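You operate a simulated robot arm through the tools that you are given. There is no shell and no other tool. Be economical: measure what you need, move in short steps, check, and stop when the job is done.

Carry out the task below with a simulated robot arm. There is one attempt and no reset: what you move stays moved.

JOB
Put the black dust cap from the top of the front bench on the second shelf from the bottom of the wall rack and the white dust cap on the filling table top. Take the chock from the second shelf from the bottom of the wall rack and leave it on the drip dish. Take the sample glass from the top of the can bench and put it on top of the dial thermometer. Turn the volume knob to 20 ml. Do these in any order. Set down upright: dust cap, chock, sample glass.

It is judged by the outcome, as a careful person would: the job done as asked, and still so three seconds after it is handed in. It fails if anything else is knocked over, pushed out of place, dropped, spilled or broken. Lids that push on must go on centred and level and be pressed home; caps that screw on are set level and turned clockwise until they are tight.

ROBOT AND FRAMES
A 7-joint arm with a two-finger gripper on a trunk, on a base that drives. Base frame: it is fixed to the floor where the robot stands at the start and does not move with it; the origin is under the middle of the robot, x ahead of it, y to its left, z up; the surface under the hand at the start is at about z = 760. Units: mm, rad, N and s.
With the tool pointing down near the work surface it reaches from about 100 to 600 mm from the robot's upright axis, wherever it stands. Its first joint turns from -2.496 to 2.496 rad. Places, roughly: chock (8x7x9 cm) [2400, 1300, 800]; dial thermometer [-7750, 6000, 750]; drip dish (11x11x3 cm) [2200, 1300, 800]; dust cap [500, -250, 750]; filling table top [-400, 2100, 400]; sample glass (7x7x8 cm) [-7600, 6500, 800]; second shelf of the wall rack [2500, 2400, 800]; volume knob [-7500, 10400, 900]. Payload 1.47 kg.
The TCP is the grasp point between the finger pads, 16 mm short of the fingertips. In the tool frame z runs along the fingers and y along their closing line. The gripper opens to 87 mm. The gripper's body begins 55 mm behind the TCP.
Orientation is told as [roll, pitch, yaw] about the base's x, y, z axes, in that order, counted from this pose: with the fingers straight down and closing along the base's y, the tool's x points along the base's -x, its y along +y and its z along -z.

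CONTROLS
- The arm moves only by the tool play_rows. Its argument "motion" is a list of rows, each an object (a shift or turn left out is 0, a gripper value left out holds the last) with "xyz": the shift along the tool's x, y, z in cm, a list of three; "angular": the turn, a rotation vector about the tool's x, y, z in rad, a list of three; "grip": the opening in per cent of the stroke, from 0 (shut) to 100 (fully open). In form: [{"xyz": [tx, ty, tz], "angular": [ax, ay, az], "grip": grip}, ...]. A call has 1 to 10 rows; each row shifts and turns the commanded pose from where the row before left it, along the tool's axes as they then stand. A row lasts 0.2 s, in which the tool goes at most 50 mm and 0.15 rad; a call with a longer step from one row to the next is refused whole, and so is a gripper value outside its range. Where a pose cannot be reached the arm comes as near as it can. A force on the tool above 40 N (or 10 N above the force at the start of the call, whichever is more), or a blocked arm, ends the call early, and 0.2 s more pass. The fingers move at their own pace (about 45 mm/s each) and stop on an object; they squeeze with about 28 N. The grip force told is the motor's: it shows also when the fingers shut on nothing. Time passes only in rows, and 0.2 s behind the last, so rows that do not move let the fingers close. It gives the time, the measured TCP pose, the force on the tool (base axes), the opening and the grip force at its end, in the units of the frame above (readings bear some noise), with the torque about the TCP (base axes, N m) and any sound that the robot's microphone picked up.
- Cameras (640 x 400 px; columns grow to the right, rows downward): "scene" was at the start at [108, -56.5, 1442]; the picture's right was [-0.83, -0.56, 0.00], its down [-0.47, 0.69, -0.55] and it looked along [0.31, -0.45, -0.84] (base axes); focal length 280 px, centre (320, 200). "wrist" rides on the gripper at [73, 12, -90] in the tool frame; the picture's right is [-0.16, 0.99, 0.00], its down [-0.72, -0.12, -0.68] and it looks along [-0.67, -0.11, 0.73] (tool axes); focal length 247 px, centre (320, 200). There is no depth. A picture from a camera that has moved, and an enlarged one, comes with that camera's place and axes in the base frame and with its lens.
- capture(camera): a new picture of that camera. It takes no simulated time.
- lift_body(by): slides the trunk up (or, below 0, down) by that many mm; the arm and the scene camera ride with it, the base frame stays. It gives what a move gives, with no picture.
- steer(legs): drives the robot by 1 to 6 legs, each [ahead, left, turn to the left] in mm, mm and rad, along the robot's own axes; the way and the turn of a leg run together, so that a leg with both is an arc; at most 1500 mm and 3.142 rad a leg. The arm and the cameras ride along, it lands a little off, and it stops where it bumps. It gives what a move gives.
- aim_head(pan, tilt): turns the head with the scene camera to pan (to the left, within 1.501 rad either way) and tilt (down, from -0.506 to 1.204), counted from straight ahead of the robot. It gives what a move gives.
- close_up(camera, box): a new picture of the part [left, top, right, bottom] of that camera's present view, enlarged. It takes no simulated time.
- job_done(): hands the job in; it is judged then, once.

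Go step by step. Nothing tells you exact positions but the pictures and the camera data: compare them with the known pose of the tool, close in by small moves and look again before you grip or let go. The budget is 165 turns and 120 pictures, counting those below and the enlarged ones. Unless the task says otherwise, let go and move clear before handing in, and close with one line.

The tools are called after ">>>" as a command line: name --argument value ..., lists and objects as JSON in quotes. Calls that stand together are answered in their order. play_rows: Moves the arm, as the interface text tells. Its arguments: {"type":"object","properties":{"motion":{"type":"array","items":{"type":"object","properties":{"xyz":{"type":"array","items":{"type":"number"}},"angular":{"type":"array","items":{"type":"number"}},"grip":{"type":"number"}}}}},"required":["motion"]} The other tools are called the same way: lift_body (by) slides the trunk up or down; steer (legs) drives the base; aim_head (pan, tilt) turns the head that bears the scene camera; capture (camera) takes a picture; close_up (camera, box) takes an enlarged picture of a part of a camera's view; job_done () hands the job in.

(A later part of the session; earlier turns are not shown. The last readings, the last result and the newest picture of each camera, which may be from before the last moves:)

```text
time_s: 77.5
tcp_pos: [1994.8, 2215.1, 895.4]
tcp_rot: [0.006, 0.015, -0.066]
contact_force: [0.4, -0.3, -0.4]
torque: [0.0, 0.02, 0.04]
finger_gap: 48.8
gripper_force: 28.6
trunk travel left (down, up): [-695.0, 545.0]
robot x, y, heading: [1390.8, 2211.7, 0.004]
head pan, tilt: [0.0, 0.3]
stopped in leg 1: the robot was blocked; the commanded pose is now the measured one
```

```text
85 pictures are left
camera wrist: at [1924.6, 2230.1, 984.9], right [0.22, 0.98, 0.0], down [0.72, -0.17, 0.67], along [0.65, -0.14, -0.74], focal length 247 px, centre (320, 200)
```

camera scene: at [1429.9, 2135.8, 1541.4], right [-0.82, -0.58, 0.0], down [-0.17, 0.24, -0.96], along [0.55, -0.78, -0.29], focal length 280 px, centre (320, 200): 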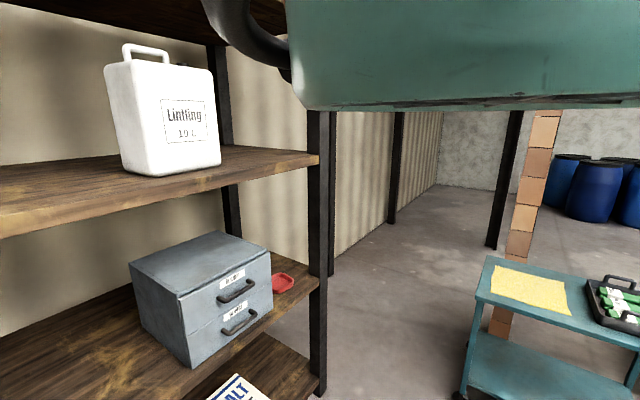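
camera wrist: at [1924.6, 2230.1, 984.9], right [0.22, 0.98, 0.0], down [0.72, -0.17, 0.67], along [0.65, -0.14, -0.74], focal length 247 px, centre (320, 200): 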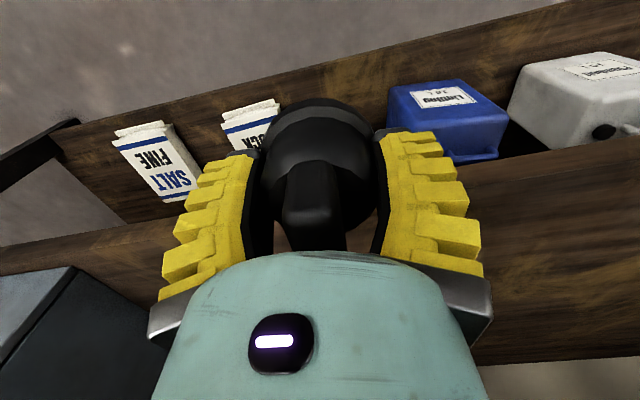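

Something blocked the arm—most likely the white rail hanging under shelf 3 at y≥2290. I'll back up, shift right to y≈2040 and try again.

>>> steer --legs '[[-100, 0, 0], [0, -170, 0]]'

>>> steer --legs '[[230, 0, 0]]'

>>> capture --camera "wrist"

```text
time_s: 79.7
tcp_pos: [1913.4, 2050.0, 906.1]
tcp_rot: [0.011, -0.006, -0.056]
contact_force: [-0.6, -1.1, -0.6]
torque: [0.0, -0.01, -0.03]
finger_gap: 49.2
gripper_force: 28.4
trunk travel left (down, up): [-695.0, 545.0]
robot x, y, heading: [1292.0, 2038.5, 0.01]
head pan, tilt: [0.0, 0.3]
```

```text
time_s: 81.5
tcp_pos: [2147.6, 2054.3, 907.2]
tcp_rot: [0.011, -0.006, -0.052]
contact_force: [0.8, 0.2, -0.1]
torque: [-0.02, 0.04, -0.02]
finger_gap: 48.9
gripper_force: 27.4
trunk travel left (down, up): [-695.0, 545.0]
robot x, y, heading: [1522.4, 2039.4, 0.014]
head pan, tilt: [0.0, 0.3]
```

```text
84 pictures are left
camera wrist: at [2073.7, 2069.8, 995.1], right [0.21, 0.98, 0.01], down [0.71, -0.16, 0.68], along [0.67, -0.13, -0.73], focal length 247 px, centre (320, 200)
```

wrist: 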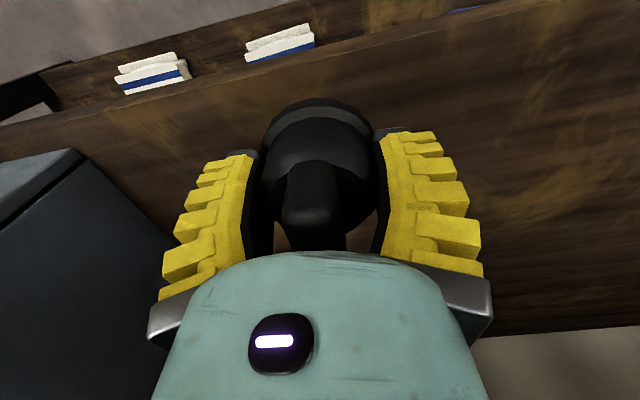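

>>> steer --legs '[[80, 0, 0]]'

>>> lift_body --by -70

>>> capture --camera "wrist"

```text
time_s: 82.5
tcp_pos: [2224.8, 2057.0, 906.7]
tcp_rot: [0.012, -0.006, -0.051]
contact_force: [0.2, -0.4, -0.3]
torque: [0.01, 0.0, 0.0]
finger_gap: 48.9
gripper_force: 28.5
trunk travel left (down, up): [-695.0, 545.0]
robot x, y, heading: [1601.8, 2040.3, 0.02]
head pan, tilt: [0.0, 0.3]
```

```text
time_s: 83.6
tcp_pos: [2225.0, 2057.3, 836.8]
tcp_rot: [0.011, -0.006, -0.052]
contact_force: [0.3, -0.1, -1.7]
torque: [0.04, -0.01, 0.02]
finger_gap: 48.9
gripper_force: 27.8
trunk travel left (down, up): [-625.0, 615.0]
robot x, y, heading: [1599.2, 2040.0, 0.01]
head pan, tilt: [0.0, 0.3]
```

```text
83 pictures are left
camera wrist: at [2153.2, 2071.5, 925.3], right [0.21, 0.98, 0.01], down [0.71, -0.16, 0.68], along [0.67, -0.13, -0.73], focal length 247 px, centre (320, 200)
```

wrist: 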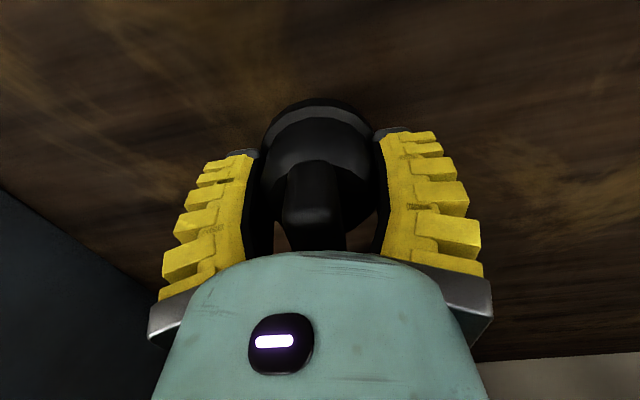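

>>> lift_body --by -12

>>> lift_body --by -6

>>> lift_body --by -5

```text
time_s: 84.2
tcp_pos: [2225.5, 2057.5, 824.1]
tcp_rot: [0.009, -0.006, -0.051]
contact_force: [1.5, 0.0, -0.7]
torque: [-0.01, 0.03, 0.0]
finger_gap: 49.1
gripper_force: 27.6
trunk travel left (down, up): [-613.0, 627.0]
robot x, y, heading: [1604.3, 2041.3, 0.013]
head pan, tilt: [0.0, 0.3]
```

```text
time_s: 84.8
tcp_pos: [2224.8, 2056.5, 818.7]
tcp_rot: [0.009, -0.005, -0.051]
contact_force: [-0.7, 0.1, 0.0]
torque: [-0.03, -0.02, -0.04]
finger_gap: 48.9
gripper_force: 28.2
trunk travel left (down, up): [-607.0, 633.0]
robot x, y, heading: [1604.5, 2043.9, 0.014]
head pan, tilt: [0.0, 0.3]
```

```text
time_s: 85.3
tcp_pos: [2225.4, 2056.3, 813.7]
tcp_rot: [0.012, -0.005, -0.051]
contact_force: [0.6, 0.3, -0.5]
torque: [0.04, -0.02, 0.06]
finger_gap: 48.7
gripper_force: 27.9
trunk travel left (down, up): [-602.0, 638.0]
robot x, y, heading: [1602.5, 2043.9, 0.012]
head pan, tilt: [0.0, 0.3]
```

>>> lift_body --by -6

>>> lift_body --by -5

>>> lift_body --by -5

>>> capture --camera "wrist"

```text
time_s: 85.8
tcp_pos: [2225.7, 2057.6, 807.8]
tcp_rot: [0.011, -0.005, -0.048]
contact_force: [-1.1, -0.5, -0.5]
torque: [-0.03, 0.01, -0.02]
finger_gap: 49.0
gripper_force: 28.0
trunk travel left (down, up): [-596.0, 644.0]
robot x, y, heading: [1604.0, 2038.4, 0.013]
head pan, tilt: [0.0, 0.3]
```

```text
time_s: 86.4
tcp_pos: [2226.4, 2056.3, 803.1]
tcp_rot: [0.012, -0.006, -0.051]
contact_force: [-6.0, -0.3, 17.3]
torque: [-0.04, 0.02, -0.01]
finger_gap: 50.7
gripper_force: 28.1
trunk travel left (down, up): [-591.0, 649.0]
robot x, y, heading: [1601.8, 2040.7, 0.013]
head pan, tilt: [0.0, 0.3]
```

```text
time_s: 86.9
tcp_pos: [2227.4, 2056.7, 797.7]
tcp_rot: [0.011, -0.006, -0.05]
contact_force: [-3.3, 0.9, 14.5]
torque: [-0.03, 0.08, 0.01]
finger_gap: 51.0
gripper_force: 27.8
trunk travel left (down, up): [-586.0, 654.0]
robot x, y, heading: [1602.6, 2041.2, 0.015]
head pan, tilt: [0.0, 0.3]
```

```text
82 pictures are left
camera wrist: at [2154.2, 2071.7, 886.6], right [0.21, 0.98, 0.01], down [0.71, -0.16, 0.68], along [0.67, -0.13, -0.73], focal length 247 px, centre (320, 200)
```

wrist: 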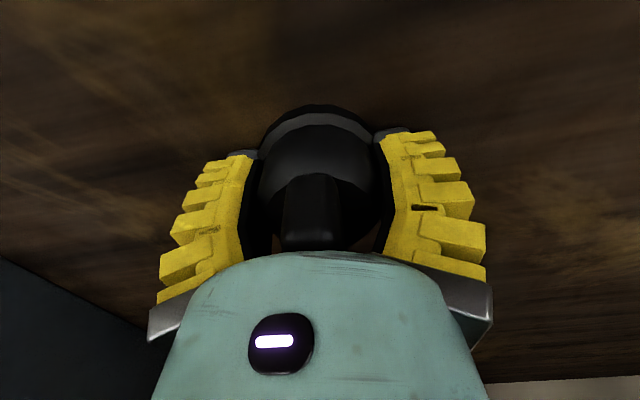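

The cap stands on the shelf (z≈780). Release, raise and check.

>>> play_rows --motion '[{"grip": 100}, {}, {}, {}]'

>>> lift_body --by 110

>>> capture --camera "wrist"

```text
time_s: 87.9
tcp_pos: [2225.7, 2056.7, 797.3]
tcp_rot: [0.011, -0.005, -0.049]
contact_force: [-0.9, 1.3, -0.3]
torque: [0.0, -0.04, -0.02]
finger_gap: 86.8
gripper_force: 0.0
trunk travel left (down, up): [-586.0, 654.0]
robot x, y, heading: [1601.9, 2041.2, 0.015]
head pan, tilt: [0.0, 0.3]
```

```text
time_s: 89.3
tcp_pos: [2225.5, 2056.9, 907.7]
tcp_rot: [0.009, -0.004, -0.051]
contact_force: [-0.5, -0.9, 0.2]
torque: [-0.03, -0.07, -0.03]
finger_gap: 87.0
gripper_force: 0.0
trunk travel left (down, up): [-696.0, 544.0]
robot x, y, heading: [1604.7, 2039.1, 0.01]
head pan, tilt: [0.0, 0.3]
```

```text
81 pictures are left
camera wrist: at [2152.8, 2071.5, 996.0], right [0.21, 0.98, 0.01], down [0.71, -0.16, 0.68], along [0.67, -0.13, -0.73], focal length 247 px, centre (320, 200)
```

wrist: 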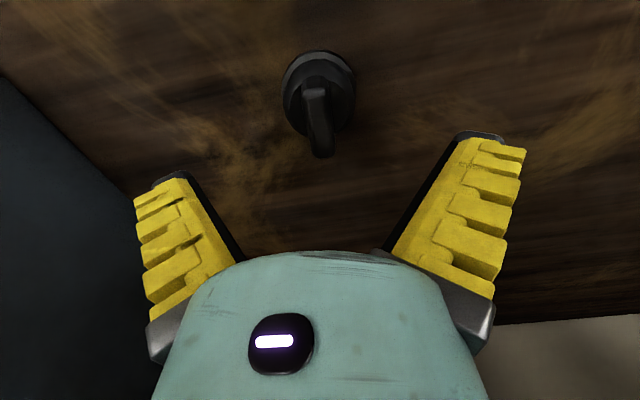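

Black cap stands upright. Next, back off and move right to y≈1300 to look at the dish and chock.

>>> steer --legs '[[-320, 0, 0], [0, -745, 0]]'

>>> lift_body --by 100

>>> capture --camera "wrist"

>>> capture --camera "scene"

```text
time_s: 95.2
tcp_pos: [1912.1, 1301.4, 907.7]
tcp_rot: [0.011, -0.005, -0.049]
contact_force: [-0.6, -0.4, 0.9]
torque: [0.01, -0.01, 0.05]
finger_gap: 87.1
gripper_force: 0.1
trunk travel left (down, up): [-696.0, 544.0]
robot x, y, heading: [1292.0, 1282.8, 0.011]
head pan, tilt: [0.0, 0.3]
```

```text
time_s: 96.5
tcp_pos: [1912.3, 1300.8, 1007.3]
tcp_rot: [0.01, -0.007, -0.05]
contact_force: [-0.1, -0.1, 0.2]
torque: [-0.01, 0.0, -0.03]
finger_gap: 86.9
gripper_force: 0.0
trunk travel left (down, up): [-796.0, 444.0]
robot x, y, heading: [1290.5, 1282.1, 0.013]
head pan, tilt: [0.0, 0.3]
```

```text
80 pictures are left
camera wrist: at [1839.1, 1315.2, 1096.0], right [0.21, 0.98, 0.01], down [0.71, -0.16, 0.68], along [0.67, -0.13, -0.73], focal length 247 px, centre (320, 200)
```

wrist: 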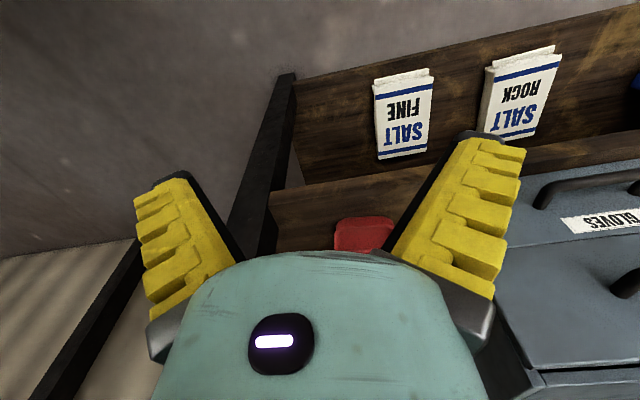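

```text
79 pictures are left
camera scene: at [1412.2, 1210.0, 1502.3], right [-0.81, -0.58, 0.0], down [-0.17, 0.24, -0.96], along [0.56, -0.78, -0.29], focal length 280 px, centre (320, 200)
```

scene: 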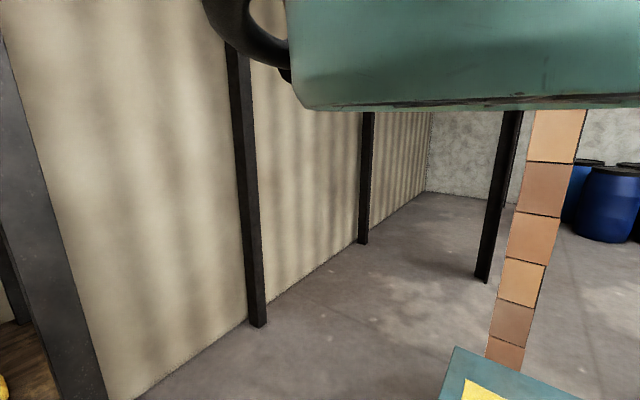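

The dish is at about [2225,1327]; the chock is hidden from the wrist. I'll shift left so the scene camera sees it.

>>> steer --legs '[[0, 380, 0]]'

>>> close_up --camera "scene" --box '[0, 150, 320, 350]'

```text
time_s: 98.9
tcp_pos: [1906.3, 1682.3, 1007.9]
tcp_rot: [0.009, -0.003, -0.049]
contact_force: [-0.1, -0.4, -1.0]
torque: [-0.02, -0.01, -0.02]
finger_gap: 86.9
gripper_force: 0.0
trunk travel left (down, up): [-796.0, 444.0]
robot x, y, heading: [1281.7, 1664.3, 0.016]
head pan, tilt: [0.0, 0.3]
```

```text
2.00 times, centred on (160, 250) of scene
camera zoom: at [1407.1, 1591.6, 1502.4], right [-0.81, -0.58, 0.0], down [-0.17, 0.24, -0.96], along [0.56, -0.78, -0.29], focal length 560 px, centre (640, 100)
```

zoom: 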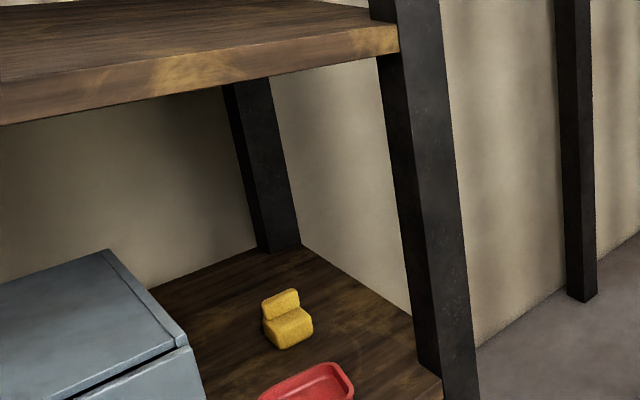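

>>> close_up --camera "scene" --box '[110, 280, 190, 350]'

```text
5.71 times, centred on (150, 315) of scene
camera zoom: at [1407.1, 1591.6, 1502.4], right [-0.81, -0.58, 0.0], down [-0.17, 0.24, -0.96], along [0.56, -0.78, -0.29], focal length 1599 px, centre (1291, -457)
```

zoom: 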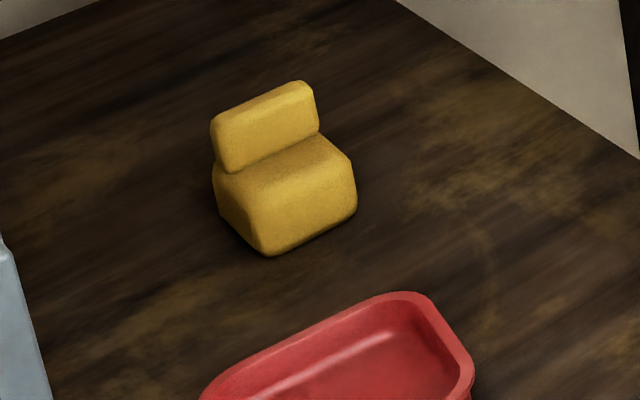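

The chock (yellow, ridge at the back along y) is at about [2410,1267], shelf z≈780, shelf 3 underside ≈1340. I'll approach at a slight right heading so the arm clears the post.

>>> lift_body --by -95

>>> steer --legs '[[0, 0, -0.216], [114, -173, 0]]'

>>> play_rows --motion '[{"angular": [0, 0, -0.13]}, {"angular": [0, 0, -0.12]}, {}]'

>>> capture --camera "wrist"

```text
time_s: 100.2
tcp_pos: [1906.1, 1682.8, 913.7]
tcp_rot: [0.011, -0.007, -0.049]
contact_force: [0.6, -0.3, -0.2]
torque: [0.0, 0.04, -0.02]
finger_gap: 86.9
gripper_force: 0.0
trunk travel left (down, up): [-701.0, 539.0]
robot x, y, heading: [1285.4, 1665.9, 0.011]
head pan, tilt: [0.0, 0.3]
```

```text
time_s: 102.6
tcp_pos: [1971.2, 1358.7, 911.6]
tcp_rot: [0.011, -0.008, -0.263]
contact_force: [0.1, -0.8, -0.7]
torque: [0.0, 0.01, 0.0]
finger_gap: 87.1
gripper_force: 0.0
trunk travel left (down, up): [-701.0, 539.0]
robot x, y, heading: [1359.2, 1470.5, -0.2]
head pan, tilt: [0.0, 0.3]
```

```text
time_s: 103.4
tcp_pos: [1971.4, 1357.8, 911.5]
tcp_rot: [0.011, -0.01, -0.012]
contact_force: [0.1, -0.3, 0.2]
torque: [-0.01, -0.04, 0.0]
finger_gap: 86.9
gripper_force: 0.0
trunk travel left (down, up): [-701.0, 539.0]
robot x, y, heading: [1359.8, 1473.1, -0.194]
head pan, tilt: [0.0, 0.3]
```

```text
76 pictures are left
camera wrist: at [1898.5, 1369.5, 999.8], right [0.17, 0.99, 0.01], down [0.72, -0.13, 0.69], along [0.68, -0.11, -0.73], focal length 247 px, centre (320, 200)
```

wrist: 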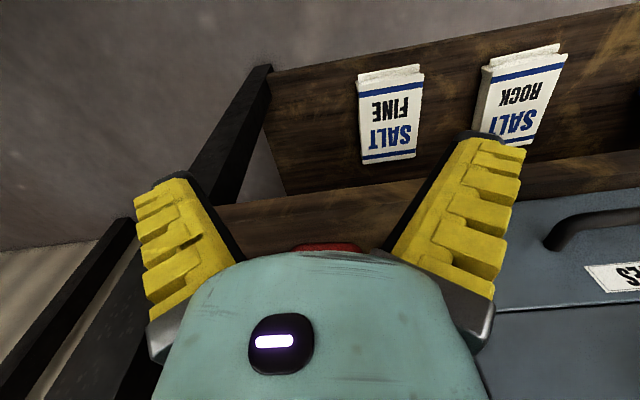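

>>> steer --legs '[[250, 0, 0]]'

>>> capture --camera "wrist"

```text
time_s: 105.2
tcp_pos: [2216.4, 1303.5, 911.2]
tcp_rot: [0.007, -0.007, -0.017]
contact_force: [0.2, -0.2, -0.5]
torque: [-0.02, -0.04, 0.01]
finger_gap: 87.0
gripper_force: 0.0
trunk travel left (down, up): [-701.0, 539.0]
robot x, y, heading: [1602.3, 1423.6, -0.202]
head pan, tilt: [0.0, 0.3]
```

```text
75 pictures are left
camera wrist: at [2142.9, 1317.0, 999.9], right [0.17, 0.98, 0.01], down [0.72, -0.13, 0.69], along [0.68, -0.11, -0.73], focal length 247 px, centre (320, 200)
```

wrist: 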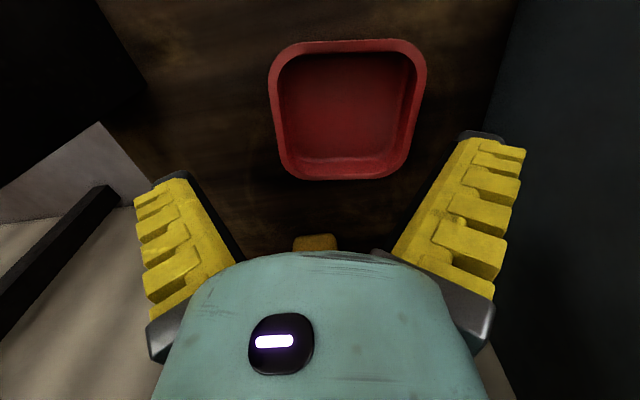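

The dish centre is at about [2238,1325], turned about -0.17 rad. The chock's front base edge is near x≈2413, y≈1266. Driving on.

>>> steer --legs '[[150, 8, 0]]'

>>> capture --camera "wrist"

```text
time_s: 106.6
tcp_pos: [2326.6, 1278.6, 883.4]
tcp_rot: [0.002, 0.036, -0.017]
contact_force: [-0.4, 0.6, -0.6]
torque: [-0.05, 0.01, 0.01]
finger_gap: 86.8
gripper_force: 0.1
trunk travel left (down, up): [-701.0, 539.0]
robot x, y, heading: [1752.9, 1403.4, -0.202]
head pan, tilt: [0.0, 0.3]
```

```text
74 pictures are left
camera wrist: at [2257.6, 1291.3, 974.6], right [0.18, 0.98, 0.0], down [0.75, -0.13, 0.65], along [0.64, -0.12, -0.76], focal length 247 px, centre (320, 200)
```

wrist: 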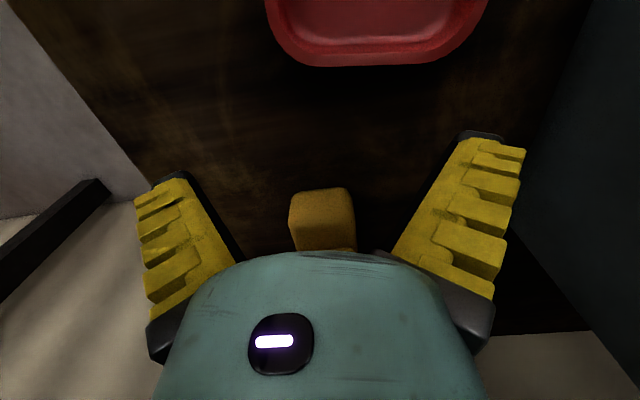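

The arm's arch touched the shelf above. I'll back up a bit, lower the trunk, and instead slide the open fingers around the chock from the front.

>>> steer --legs '[[-90, 0, 0]]'

>>> lift_body --by -74

>>> capture --camera "wrist"

```text
time_s: 107.7
tcp_pos: [2254.3, 1291.6, 895.5]
tcp_rot: [-0.005, 0.024, -0.025]
contact_force: [0.2, -0.4, -0.2]
torque: [0.0, 0.04, 0.01]
finger_gap: 87.1
gripper_force: 0.1
trunk travel left (down, up): [-701.0, 539.0]
robot x, y, heading: [1663.8, 1419.9, -0.203]
head pan, tilt: [0.0, 0.3]
```

```text
time_s: 108.8
tcp_pos: [2271.7, 1295.0, 832.9]
tcp_rot: [0.0, 0.01, -0.023]
contact_force: [-0.4, 0.1, -0.3]
torque: [0.0, 0.05, -0.03]
finger_gap: 87.0
gripper_force: 0.1
trunk travel left (down, up): [-627.0, 613.0]
robot x, y, heading: [1662.5, 1422.8, -0.208]
head pan, tilt: [0.0, 0.3]
```

```text
73 pictures are left
camera wrist: at [2198.8, 1308.3, 922.0], right [0.18, 0.98, 0.0], down [0.73, -0.13, 0.67], along [0.66, -0.12, -0.74], focal length 247 px, centre (320, 200)
```

wrist: 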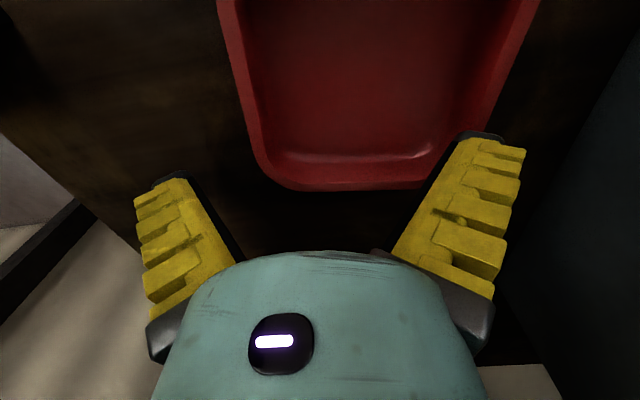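

>>> steer --legs '[[85, 3, 0]]'

>>> capture --camera "wrist"

```text
time_s: 109.9
tcp_pos: [2353.4, 1280.8, 831.8]
tcp_rot: [-0.001, 0.009, -0.023]
contact_force: [-0.1, -0.2, 0.9]
torque: [-0.01, 0.03, 0.03]
finger_gap: 87.2
gripper_force: 0.0
trunk travel left (down, up): [-627.0, 613.0]
robot x, y, heading: [1749.4, 1402.4, -0.202]
head pan, tilt: [0.0, 0.3]
```

```text
72 pictures are left
camera wrist: at [2281.6, 1294.3, 921.9], right [0.18, 0.98, 0.0], down [0.73, -0.13, 0.67], along [0.66, -0.12, -0.74], focal length 247 px, centre (320, 200)
```

wrist: 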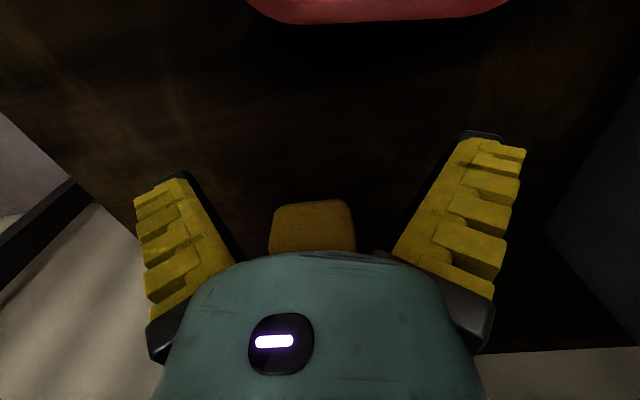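

>>> steer --legs '[[86, 3, 0]]'

>>> capture --camera "wrist"

```text
time_s: 111.0
tcp_pos: [2397.6, 1278.0, 825.3]
tcp_rot: [0.002, 0.021, -0.006]
contact_force: [1.0, 0.7, -1.0]
torque: [-0.04, 0.0, -0.01]
finger_gap: 86.9
gripper_force: 0.1
trunk travel left (down, up): [-627.0, 613.0]
robot x, y, heading: [1800.1, 1389.7, -0.186]
head pan, tilt: [0.0, 0.3]
stopped in leg 1: the robot was blocked; the commanded pose is now the measured one
```

```text
71 pictures are left
camera wrist: at [2326.3, 1290.6, 915.3], right [0.16, 0.99, 0.0], down [0.74, -0.12, 0.67], along [0.66, -0.11, -0.75], focal length 247 px, centre (320, 200)
```

wrist: 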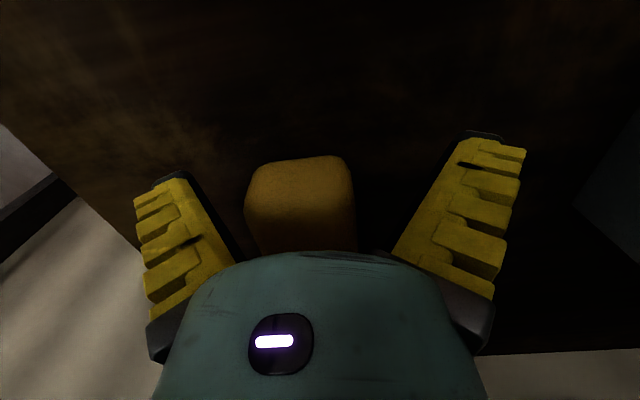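

The arm arch touches shelf 3 again. I'll back off, lower the trunk while raising the hand relative to it so that the arch is flatter.

>>> steer --legs '[[-60, 0, 0]]'

>>> play_rows --motion '[{"xyz": [0, 0, -1.5]}, {"xyz": [0, 0, -1.5]}, {}]'

```text
time_s: 112.0
tcp_pos: [2348.8, 1286.5, 830.9]
tcp_rot: [0.0, 0.012, -0.011]
contact_force: [0.2, -0.9, -1.1]
torque: [-0.02, 0.0, 0.02]
finger_gap: 87.3
gripper_force: 0.1
trunk travel left (down, up): [-627.0, 613.0]
robot x, y, heading: [1745.7, 1400.7, -0.191]
head pan, tilt: [0.0, 0.3]
```

```text
time_s: 112.8
tcp_pos: [2363.8, 1284.0, 848.9]
tcp_rot: [-0.001, 0.011, -0.012]
contact_force: [-0.8, 1.2, 0.2]
torque: [0.01, 0.0, 0.01]
finger_gap: 87.0
gripper_force: 0.0
out of reach, approached as far as the arm can: row 1, 2
trunk travel left (down, up): [-627.0, 613.0]
robot x, y, heading: [1744.5, 1402.2, -0.186]
head pan, tilt: [0.0, 0.3]
```

The arm is at its fold limit, so extending outward is possible. I'll align in y, then extend forward around the chock.

>>> play_rows --motion '[{"xyz": [0, -1.8, 1.0]}, {"xyz": [-1.5, 0, 1.0]}, {}]'

>>> capture --camera "wrist"

```text
time_s: 113.6
tcp_pos: [2379.6, 1265.5, 828.5]
tcp_rot: [0.002, 0.011, -0.014]
contact_force: [-0.2, 0.0, -0.1]
torque: [0.01, 0.02, 0.0]
finger_gap: 86.9
gripper_force: 0.1
trunk travel left (down, up): [-627.0, 613.0]
robot x, y, heading: [1743.5, 1402.4, -0.19]
head pan, tilt: [0.0, 0.3]
```

```text
70 pictures are left
camera wrist: at [2307.3, 1278.1, 918.5], right [0.17, 0.99, 0.0], down [0.73, -0.12, 0.67], along [0.66, -0.12, -0.74], focal length 247 px, centre (320, 200)
```

wrist: 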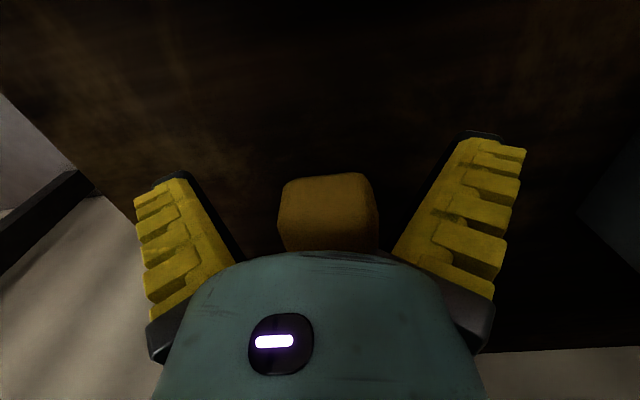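

>>> play_rows --motion '[{"xyz": [-1.5, 0.4, 0]}, {"xyz": [-1.5, 0, 0]}, {"xyz": [-1.5, 0, 0]}, {"xyz": [-1.5, 0, 0]}, {}]'

>>> capture --camera "wrist"

```text
time_s: 114.8
tcp_pos: [2439.4, 1269.4, 827.9]
tcp_rot: [0.002, 0.013, -0.011]
contact_force: [-0.2, 1.1, 1.2]
torque: [-0.08, -0.06, -0.06]
finger_gap: 87.0
gripper_force: 0.0
trunk travel left (down, up): [-627.0, 613.0]
robot x, y, heading: [1745.2, 1401.8, -0.185]
head pan, tilt: [0.0, 0.3]
```

```text
69 pictures are left
camera wrist: at [2368.1, 1282.2, 917.7], right [0.17, 0.99, 0.0], down [0.73, -0.12, 0.67], along [0.66, -0.11, -0.74], focal length 247 px, centre (320, 200)
```

wrist: 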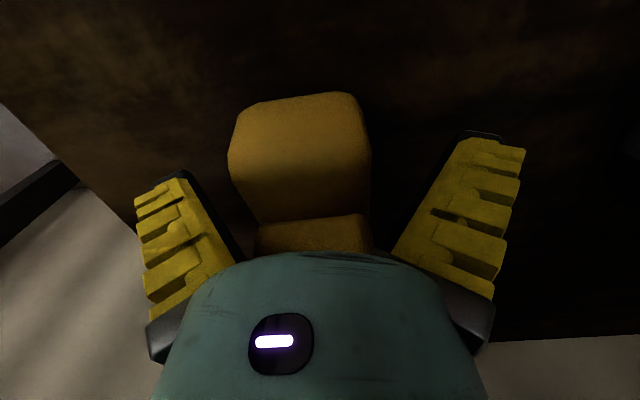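

>>> play_rows --motion '[{"xyz": [-1.6, -0.3, 0]}, {"grip": 50}, {"grip": 0}, {}, {}, {}]'

>>> capture --camera "wrist"

```text
time_s: 116.2
tcp_pos: [2448.2, 1268.0, 827.9]
tcp_rot: [0.0, 0.012, -0.011]
contact_force: [0.5, -1.0, -0.5]
torque: [-0.01, -0.07, -0.03]
finger_gap: 62.1
gripper_force: 28.1
out of reach, approached as far as the arm can: row 1
trunk travel left (down, up): [-627.0, 613.0]
robot x, y, heading: [1747.5, 1401.8, -0.189]
head pan, tilt: [0.0, 0.3]
```

```text
68 pictures are left
camera wrist: at [2375.7, 1280.0, 917.2], right [0.17, 0.99, 0.0], down [0.73, -0.12, 0.67], along [0.66, -0.11, -0.74], focal length 247 px, centre (320, 200)
```

wrist: 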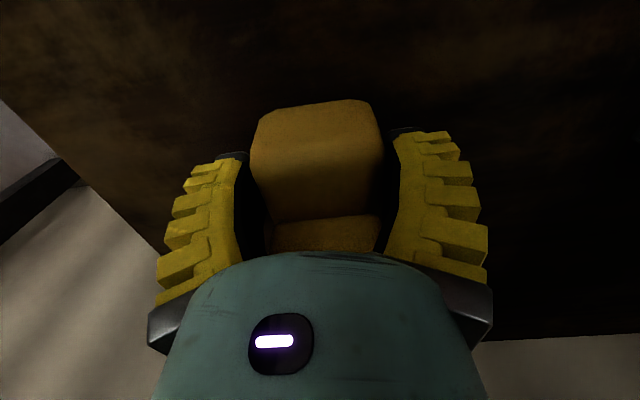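

Gripped at 62 mm. Lift slightly with the trunk.

>>> lift_body --by 45

>>> capture --camera "wrist"

```text
time_s: 117.1
tcp_pos: [2447.0, 1267.1, 872.6]
tcp_rot: [-0.002, 0.014, -0.011]
contact_force: [0.0, -0.4, -3.1]
torque: [0.01, 0.04, 0.02]
finger_gap: 61.7
gripper_force: 28.0
trunk travel left (down, up): [-672.0, 568.0]
robot x, y, heading: [1746.5, 1403.6, -0.187]
head pan, tilt: [0.0, 0.3]
```

```text
67 pictures are left
camera wrist: at [2375.1, 1280.3, 961.9], right [0.17, 0.99, 0.0], down [0.73, -0.12, 0.67], along [0.66, -0.11, -0.74], focal length 247 px, centre (320, 200)
```

wrist: 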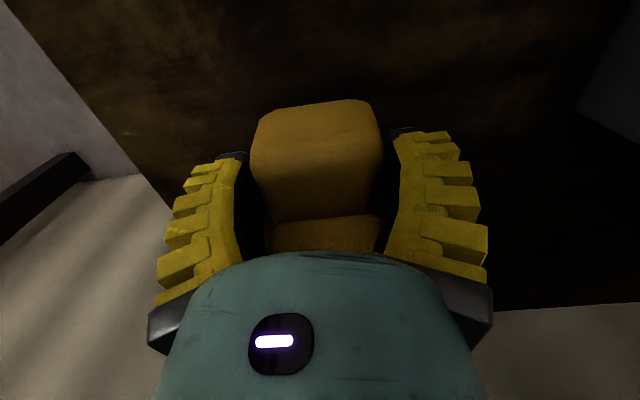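

Lifted. Now back to above the dish and turn the chock to match the dish's orientation.

>>> steer --legs '[[-224, 18, 0]]'

>>> play_rows --motion '[{"angular": [0, 0, 0.08]}, {"angular": [0, 0, 0.08]}, {}]'

>>> capture --camera "wrist"

```text
time_s: 118.8
tcp_pos: [2231.8, 1332.8, 871.8]
tcp_rot: [0.0, 0.014, -0.002]
contact_force: [0.1, -0.2, -3.6]
torque: [0.02, 0.06, 0.03]
finger_gap: 61.9
gripper_force: 28.5
trunk travel left (down, up): [-672.0, 568.0]
robot x, y, heading: [1528.5, 1460.2, -0.183]
head pan, tilt: [0.0, 0.3]
```

```text
time_s: 119.6
tcp_pos: [2232.8, 1333.3, 872.4]
tcp_rot: [-0.002, 0.014, -0.165]
contact_force: [-0.1, -0.2, -3.1]
torque: [0.01, 0.06, -0.04]
finger_gap: 62.0
gripper_force: 28.4
trunk travel left (down, up): [-672.0, 568.0]
robot x, y, heading: [1530.2, 1461.1, -0.185]
head pan, tilt: [0.0, 0.3]
```

```text
66 pictures are left
camera wrist: at [2163.6, 1356.1, 961.8], right [0.32, 0.95, 0.0], down [0.7, -0.23, 0.67], along [0.64, -0.22, -0.74], focal length 247 px, centre (320, 200)
```

wrist: 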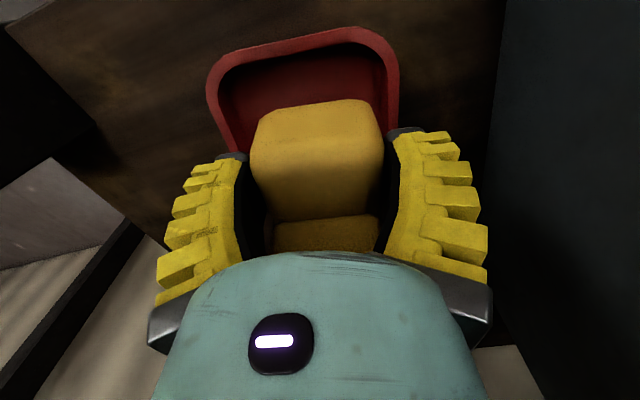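

Adjusting a few mm to centre the chock over the dish (centre ≈[2239,1323]).

>>> play_rows --motion '[{"xyz": [0.7, -0.9, 0]}, {}]'

>>> lift_body --by -20

>>> capture --camera "wrist"

```text
time_s: 120.2
tcp_pos: [2223.7, 1324.7, 872.7]
tcp_rot: [-0.003, 0.011, -0.162]
contact_force: [0.3, -0.1, -2.8]
torque: [0.02, 0.03, -0.03]
finger_gap: 61.7
gripper_force: 27.8
trunk travel left (down, up): [-672.0, 568.0]
robot x, y, heading: [1530.5, 1461.4, -0.181]
head pan, tilt: [0.0, 0.3]
```

```text
time_s: 120.9
tcp_pos: [2224.9, 1325.2, 851.8]
tcp_rot: [-0.002, 0.011, -0.162]
contact_force: [-0.1, 0.6, -2.0]
torque: [-0.01, 0.06, 0.03]
finger_gap: 61.7
gripper_force: 27.9
trunk travel left (down, up): [-652.0, 588.0]
robot x, y, heading: [1529.3, 1460.9, -0.186]
head pan, tilt: [0.0, 0.3]
```

```text
65 pictures are left
camera wrist: at [2155.7, 1348.3, 942.5], right [0.32, 0.95, 0.0], down [0.7, -0.23, 0.67], along [0.64, -0.21, -0.74], focal length 247 px, centre (320, 200)
```

wrist: 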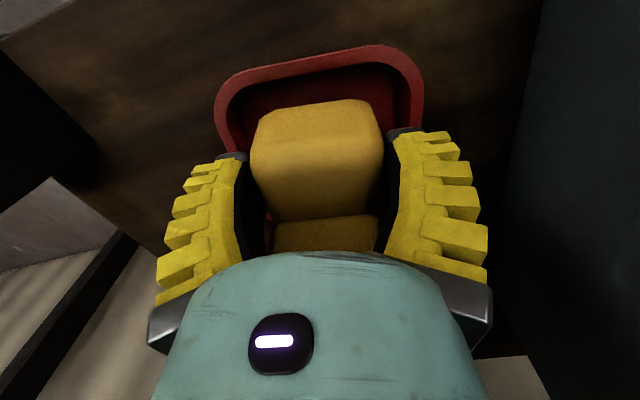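

>>> lift_body --by -10

>>> lift_body --by -5

>>> lift_body --by -4

```text
time_s: 121.4
tcp_pos: [2224.7, 1324.9, 842.7]
tcp_rot: [-0.002, 0.013, -0.162]
contact_force: [0.2, 0.2, -2.9]
torque: [0.0, 0.06, 0.04]
finger_gap: 61.8
gripper_force: 27.5
trunk travel left (down, up): [-642.0, 598.0]
robot x, y, heading: [1530.5, 1460.3, -0.182]
head pan, tilt: [0.0, 0.3]
```

```text
time_s: 122.0
tcp_pos: [2224.7, 1324.7, 837.1]
tcp_rot: [-0.001, 0.013, -0.163]
contact_force: [-0.3, -0.1, -2.5]
torque: [0.01, 0.05, 0.02]
finger_gap: 61.8
gripper_force: 28.0
trunk travel left (down, up): [-637.0, 603.0]
robot x, y, heading: [1529.1, 1462.7, -0.187]
head pan, tilt: [0.0, 0.3]
```

```text
time_s: 122.5
tcp_pos: [2224.3, 1325.9, 833.5]
tcp_rot: [-0.001, 0.011, -0.161]
contact_force: [-0.1, 0.1, -3.3]
torque: [0.0, 0.03, 0.02]
finger_gap: 61.8
gripper_force: 27.6
trunk travel left (down, up): [-633.0, 607.0]
robot x, y, heading: [1529.4, 1462.0, -0.18]
head pan, tilt: [0.0, 0.3]
```

>>> lift_body --by -3

>>> lift_body --by -3

>>> capture --camera "wrist"

```text
time_s: 123.0
tcp_pos: [2224.8, 1324.5, 830.9]
tcp_rot: [-0.001, 0.013, -0.162]
contact_force: [-4.9, 0.2, 7.3]
torque: [0.14, -0.19, 0.01]
finger_gap: 62.2
gripper_force: 27.9
trunk travel left (down, up): [-630.0, 610.0]
robot x, y, heading: [1529.2, 1462.3, -0.18]
head pan, tilt: [0.0, 0.3]
```

```text
time_s: 123.5
tcp_pos: [2226.9, 1324.6, 829.3]
tcp_rot: [-0.002, 0.011, -0.162]
contact_force: [-15.8, 2.3, 29.2]
torque: [-0.22, -0.72, -0.07]
finger_gap: 62.6
gripper_force: 27.9
trunk travel left (down, up): [-627.0, 613.0]
robot x, y, heading: [1528.0, 1458.2, -0.183]
head pan, tilt: [0.0, 0.3]
```

```text
64 pictures are left
camera wrist: at [2156.9, 1347.6, 919.2], right [0.32, 0.95, 0.0], down [0.7, -0.23, 0.67], along [0.64, -0.22, -0.74], focal length 247 px, centre (320, 200)
```

wrist: 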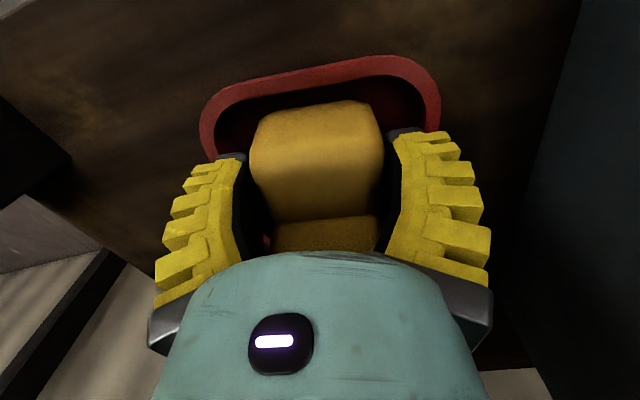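

The chock is on the dish floor. Open only a little, then rise.

>>> lift_body --by 2

>>> play_rows --motion '[{"grip": 82}, {}, {}]'

>>> lift_body --by 70

>>> capture --camera "wrist"

```text
time_s: 124.1
tcp_pos: [2226.7, 1324.3, 829.6]
tcp_rot: [-0.002, 0.008, -0.163]
contact_force: [0.4, -1.5, 6.0]
torque: [-0.06, -0.35, -0.05]
finger_gap: 62.1
gripper_force: 27.9
trunk travel left (down, up): [-629.0, 611.0]
robot x, y, heading: [1527.5, 1462.7, -0.182]
head pan, tilt: [0.0, 0.3]
```

```text
time_s: 124.9
tcp_pos: [2225.4, 1325.0, 828.1]
tcp_rot: [-0.002, 0.013, -0.162]
contact_force: [0.0, 0.0, -0.8]
torque: [0.0, -0.03, 0.01]
finger_gap: 74.7
gripper_force: 2.4
trunk travel left (down, up): [-629.0, 611.0]
robot x, y, heading: [1527.1, 1461.7, -0.179]
head pan, tilt: [0.0, 0.3]
```

```text
time_s: 126.0
tcp_pos: [2223.8, 1323.7, 899.2]
tcp_rot: [-0.001, 0.012, -0.163]
contact_force: [0.2, 0.4, 0.4]
torque: [-0.01, -0.02, 0.0]
finger_gap: 74.5
gripper_force: 2.1
trunk travel left (down, up): [-699.0, 541.0]
robot x, y, heading: [1527.4, 1464.9, -0.188]
head pan, tilt: [0.0, 0.3]
```

```text
63 pictures are left
camera wrist: at [2155.5, 1348.1, 989.3], right [0.32, 0.95, 0.0], down [0.7, -0.23, 0.67], along [0.64, -0.21, -0.74], focal length 247 px, centre (320, 200)
```

wrist: 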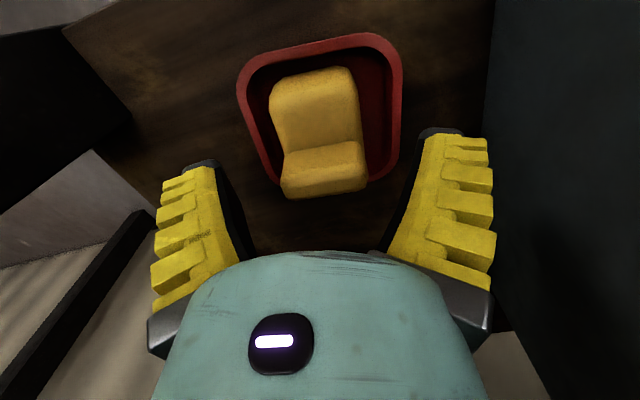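

>>> close_up --camera "wrist" --box '[220, 20, 420, 210]'

```text
2.11 times, centred on (320, 115) of wrist
camera zoom: at [2155.5, 1348.1, 989.3], right [0.32, 0.95, 0.0], down [0.7, -0.23, 0.67], along [0.64, -0.21, -0.74], focal length 520 px, centre (320, 379)
```

zoom: 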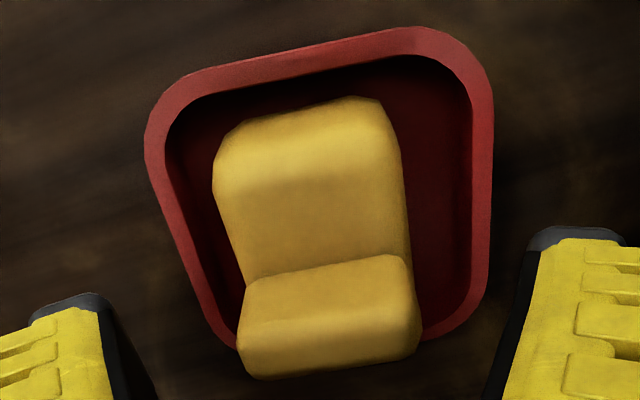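

The chock stands in the dish. Next: back out of the rack and drive back toward the front bench for the white cap, looking first.

>>> steer --legs '[[-350, 0, 0], [0, 0, 0.185], [0, -100, 0], [-1000, 0, 0], [-650, 0, 0]]'

>>> lift_body --by 120

>>> capture --camera "scene"

```text
time_s: 137.8
tcp_pos: [222.7, 1417.7, 899.7]
tcp_rot: [-0.001, 0.013, 0.028]
contact_force: [0.8, -0.1, 0.0]
torque: [-0.02, 0.0, 0.02]
finger_gap: 74.7
gripper_force: 1.9
trunk travel left (down, up): [-699.0, 541.0]
robot x, y, heading: [-490.1, 1415.7, 0.01]
head pan, tilt: [0.0, 0.3]
```

```text
time_s: 139.3
tcp_pos: [224.1, 1415.4, 1019.4]
tcp_rot: [-0.002, 0.011, 0.028]
contact_force: [-0.2, 0.4, 0.0]
torque: [-0.02, -0.03, 0.0]
finger_gap: 74.6
gripper_force: 1.7
trunk travel left (down, up): [-819.0, 421.0]
robot x, y, heading: [-484.4, 1420.0, 0.008]
head pan, tilt: [0.0, 0.3]
```

```text
61 pictures are left
camera scene: at [-363.1, 1345.2, 1525.3], right [-0.82, -0.58, 0.0], down [-0.17, 0.24, -0.96], along [0.55, -0.78, -0.29], focal length 280 px, centre (320, 200)
```

scene: 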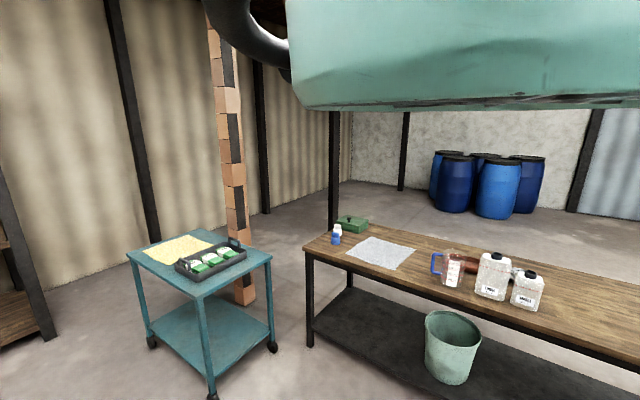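

The robot evidently hangs above the furniture, so the bench is no obstacle. I'll move so that the hand is near the white cap at about [546,-134].

>>> steer --legs '[[0, -900, 0], [0, -640, 0], [230, 0, 0]]'

>>> capture --camera "wrist"

```text
time_s: 148.6
tcp_pos: [487.1, -104.1, 1020.3]
tcp_rot: [-0.001, 0.011, 0.047]
contact_force: [-0.4, 0.3, -0.5]
torque: [0.02, -0.03, 0.02]
finger_gap: 74.3
gripper_force: 2.3
trunk travel left (down, up): [-819.0, 421.0]
robot x, y, heading: [-223.8, -113.8, 0.025]
head pan, tilt: [0.0, 0.3]
```

```text
60 pictures are left
camera wrist: at [414.1, -96.3, 1109.6], right [0.11, 0.99, 0.0], down [0.74, -0.08, 0.67], along [0.67, -0.08, -0.74], focal length 247 px, centre (320, 200)
```

wrist: 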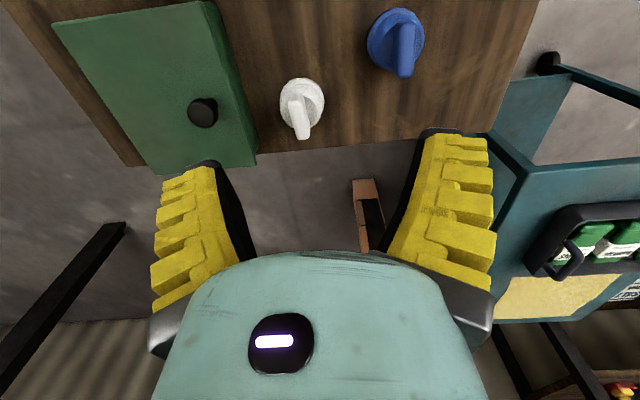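

>>> steer --legs '[[51, -34, 0]]'

>>> play_rows --motion '[{"angular": [0, 0, 0.04], "grip": 92}, {}, {}]'

>>> lift_body --by -130

>>> capture --camera "wrist"

```text
time_s: 149.5
tcp_pos: [538.5, -138.4, 1019.6]
tcp_rot: [-0.003, 0.014, 0.047]
contact_force: [0.6, 0.2, -0.5]
torque: [0.01, 0.01, -0.01]
finger_gap: 74.9
gripper_force: 2.3
trunk travel left (down, up): [-819.0, 421.0]
robot x, y, heading: [-170.2, -148.1, 0.028]
head pan, tilt: [0.0, 0.3]
```

```text
time_s: 150.3
tcp_pos: [539.2, -138.3, 1019.6]
tcp_rot: [-0.003, 0.014, 0.003]
contact_force: [-0.6, 0.1, 0.8]
torque: [0.04, 0.0, 0.0]
finger_gap: 81.8
gripper_force: 1.1
trunk travel left (down, up): [-819.0, 421.0]
robot x, y, heading: [-172.3, -149.3, 0.023]
head pan, tilt: [0.0, 0.3]
```

```text
time_s: 151.9
tcp_pos: [537.4, -137.2, 890.8]
tcp_rot: [-0.002, 0.011, 0.004]
contact_force: [0.4, 0.1, 0.0]
torque: [0.01, 0.01, -0.02]
finger_gap: 81.7
gripper_force: 1.5
trunk travel left (down, up): [-689.0, 551.0]
robot x, y, heading: [-170.5, -143.8, 0.027]
head pan, tilt: [0.0, 0.3]
```

```text
59 pictures are left
camera wrist: at [466.9, -126.0, 979.6], right [0.15, 0.99, 0.0], down [0.73, -0.11, 0.67], along [0.66, -0.11, -0.74], focal length 247 px, centre (320, 200)
```

wrist: 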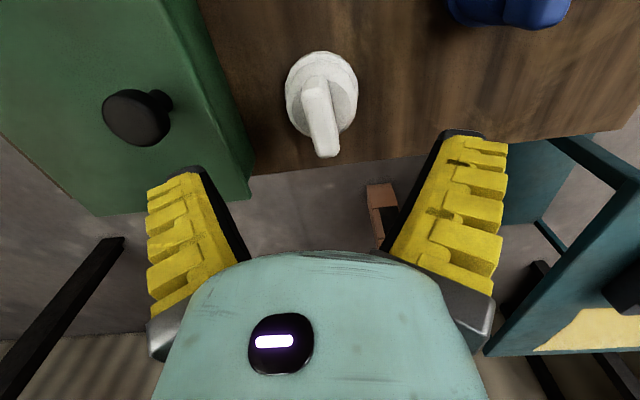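

Aligned over the white cap. Lower to z≈785 and grip.

>>> lift_body --by -70

>>> lift_body --by -35

>>> play_rows --motion '[{"grip": 40}, {"grip": 0}, {}, {}, {}]'

>>> capture --camera "wrist"

```text
time_s: 153.0
tcp_pos: [537.8, -138.5, 819.5]
tcp_rot: [-0.001, 0.011, 0.004]
contact_force: [0.2, -0.2, -0.7]
torque: [-0.01, -0.01, 0.03]
finger_gap: 81.5
gripper_force: 0.9
trunk travel left (down, up): [-619.0, 621.0]
robot x, y, heading: [-169.7, -146.1, 0.028]
head pan, tilt: [0.0, 0.3]
```

```text
time_s: 153.8
tcp_pos: [539.4, -135.9, 784.0]
tcp_rot: [-0.002, 0.01, 0.004]
contact_force: [0.1, 0.2, 0.0]
torque: [-0.03, 0.01, 0.02]
finger_gap: 81.6
gripper_force: 0.8
trunk travel left (down, up): [-584.0, 656.0]
robot x, y, heading: [-171.6, -147.2, 0.021]
head pan, tilt: [0.0, 0.3]
```

```text
time_s: 155.0
tcp_pos: [538.7, -138.2, 784.6]
tcp_rot: [-0.002, 0.011, 0.005]
contact_force: [-0.8, 0.6, 1.9]
torque: [0.03, 0.1, -0.04]
finger_gap: 50.0
gripper_force: 28.3
trunk travel left (down, up): [-584.0, 656.0]
robot x, y, heading: [-174.0, -148.5, 0.026]
head pan, tilt: [0.0, 0.3]
```

```text
58 pictures are left
camera wrist: at [466.8, -126.1, 874.5], right [0.15, 0.99, 0.0], down [0.73, -0.11, 0.67], along [0.66, -0.11, -0.74], focal length 247 px, centre (320, 200)
```

wrist: 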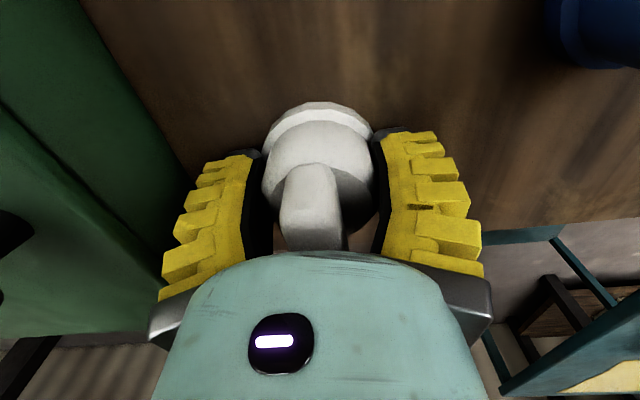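

Gripped. Lift, and travel to the filling table facing +y.

>>> lift_body --by 240

>>> steer --legs '[[-200, 0, 0], [0, 900, 0], [0, 0, 1.54], [150, 0, 0]]'

>>> capture --camera "wrist"

>>> capture --camera "scene"

```text
time_s: 157.5
tcp_pos: [537.0, -137.1, 1024.8]
tcp_rot: [-0.002, 0.014, 0.007]
contact_force: [-0.4, -0.5, 0.3]
torque: [0.0, 0.0, 0.03]
finger_gap: 49.7
gripper_force: 27.9
trunk travel left (down, up): [-824.0, 416.0]
robot x, y, heading: [-168.1, -148.0, 0.031]
head pan, tilt: [0.0, 0.3]
```

```text
time_s: 168.2
tcp_pos: [-352.0, 1612.2, 1024.1]
tcp_rot: [-0.001, 0.012, 1.521]
contact_force: [-0.4, 0.9, 0.2]
torque: [-0.02, 0.01, 0.02]
finger_gap: 49.9
gripper_force: 28.0
trunk travel left (down, up): [-824.0, 416.0]
robot x, y, heading: [-381.5, 904.7, 1.54]
head pan, tilt: [0.0, 0.3]
```

```text
57 pictures are left
camera wrist: at [-367.8, 1542.4, 1114.4], right [-0.98, 0.21, 0.0], down [0.15, 0.73, 0.67], along [0.14, 0.66, -0.74], focal length 247 px, centre (320, 200)
```

wrist: 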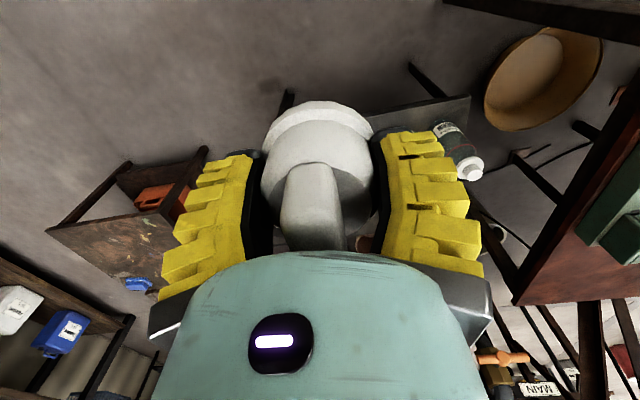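

```text
56 pictures are left
camera scene: at [-301.8, 1027.6, 1530.4], right [0.55, -0.84, 0.0], down [-0.24, -0.16, -0.96], along [0.8, 0.52, -0.29], focal length 280 px, centre (320, 200)
```

scene: 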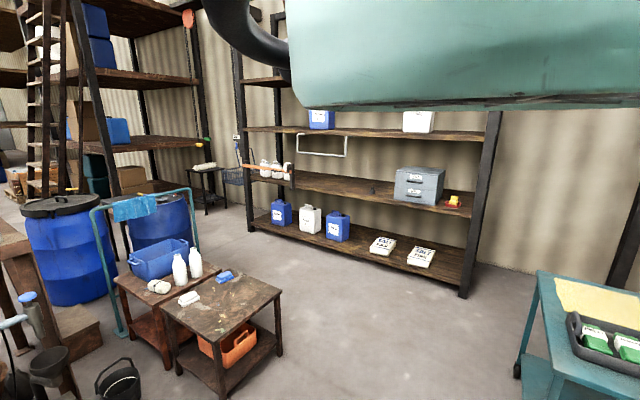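

The rack looks fine from here. The filling table is partly hidden beneath the hand; I'll move forward a bit to look down on it.

>>> steer --legs '[[260, 60, 0]]'

>>> capture --camera "wrist"

```text
time_s: 170.1
tcp_pos: [-403.7, 1875.1, 1024.2]
tcp_rot: [-0.002, 0.012, 1.523]
contact_force: [1.0, -0.4, -0.9]
torque: [-0.01, -0.03, 0.01]
finger_gap: 49.4
gripper_force: 28.0
trunk travel left (down, up): [-824.0, 416.0]
robot x, y, heading: [-436.8, 1167.5, 1.547]
head pan, tilt: [0.0, 0.3]
```

```text
55 pictures are left
camera wrist: at [-419.3, 1803.8, 1114.4], right [-0.98, 0.21, 0.0], down [0.15, 0.73, 0.67], along [0.14, 0.66, -0.74], focal length 247 px, centre (320, 200)
```

wrist: 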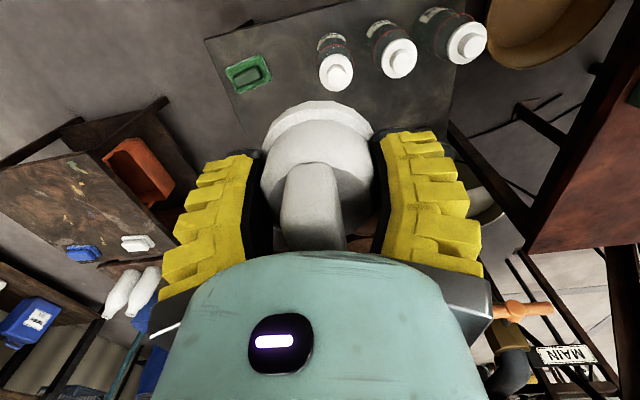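

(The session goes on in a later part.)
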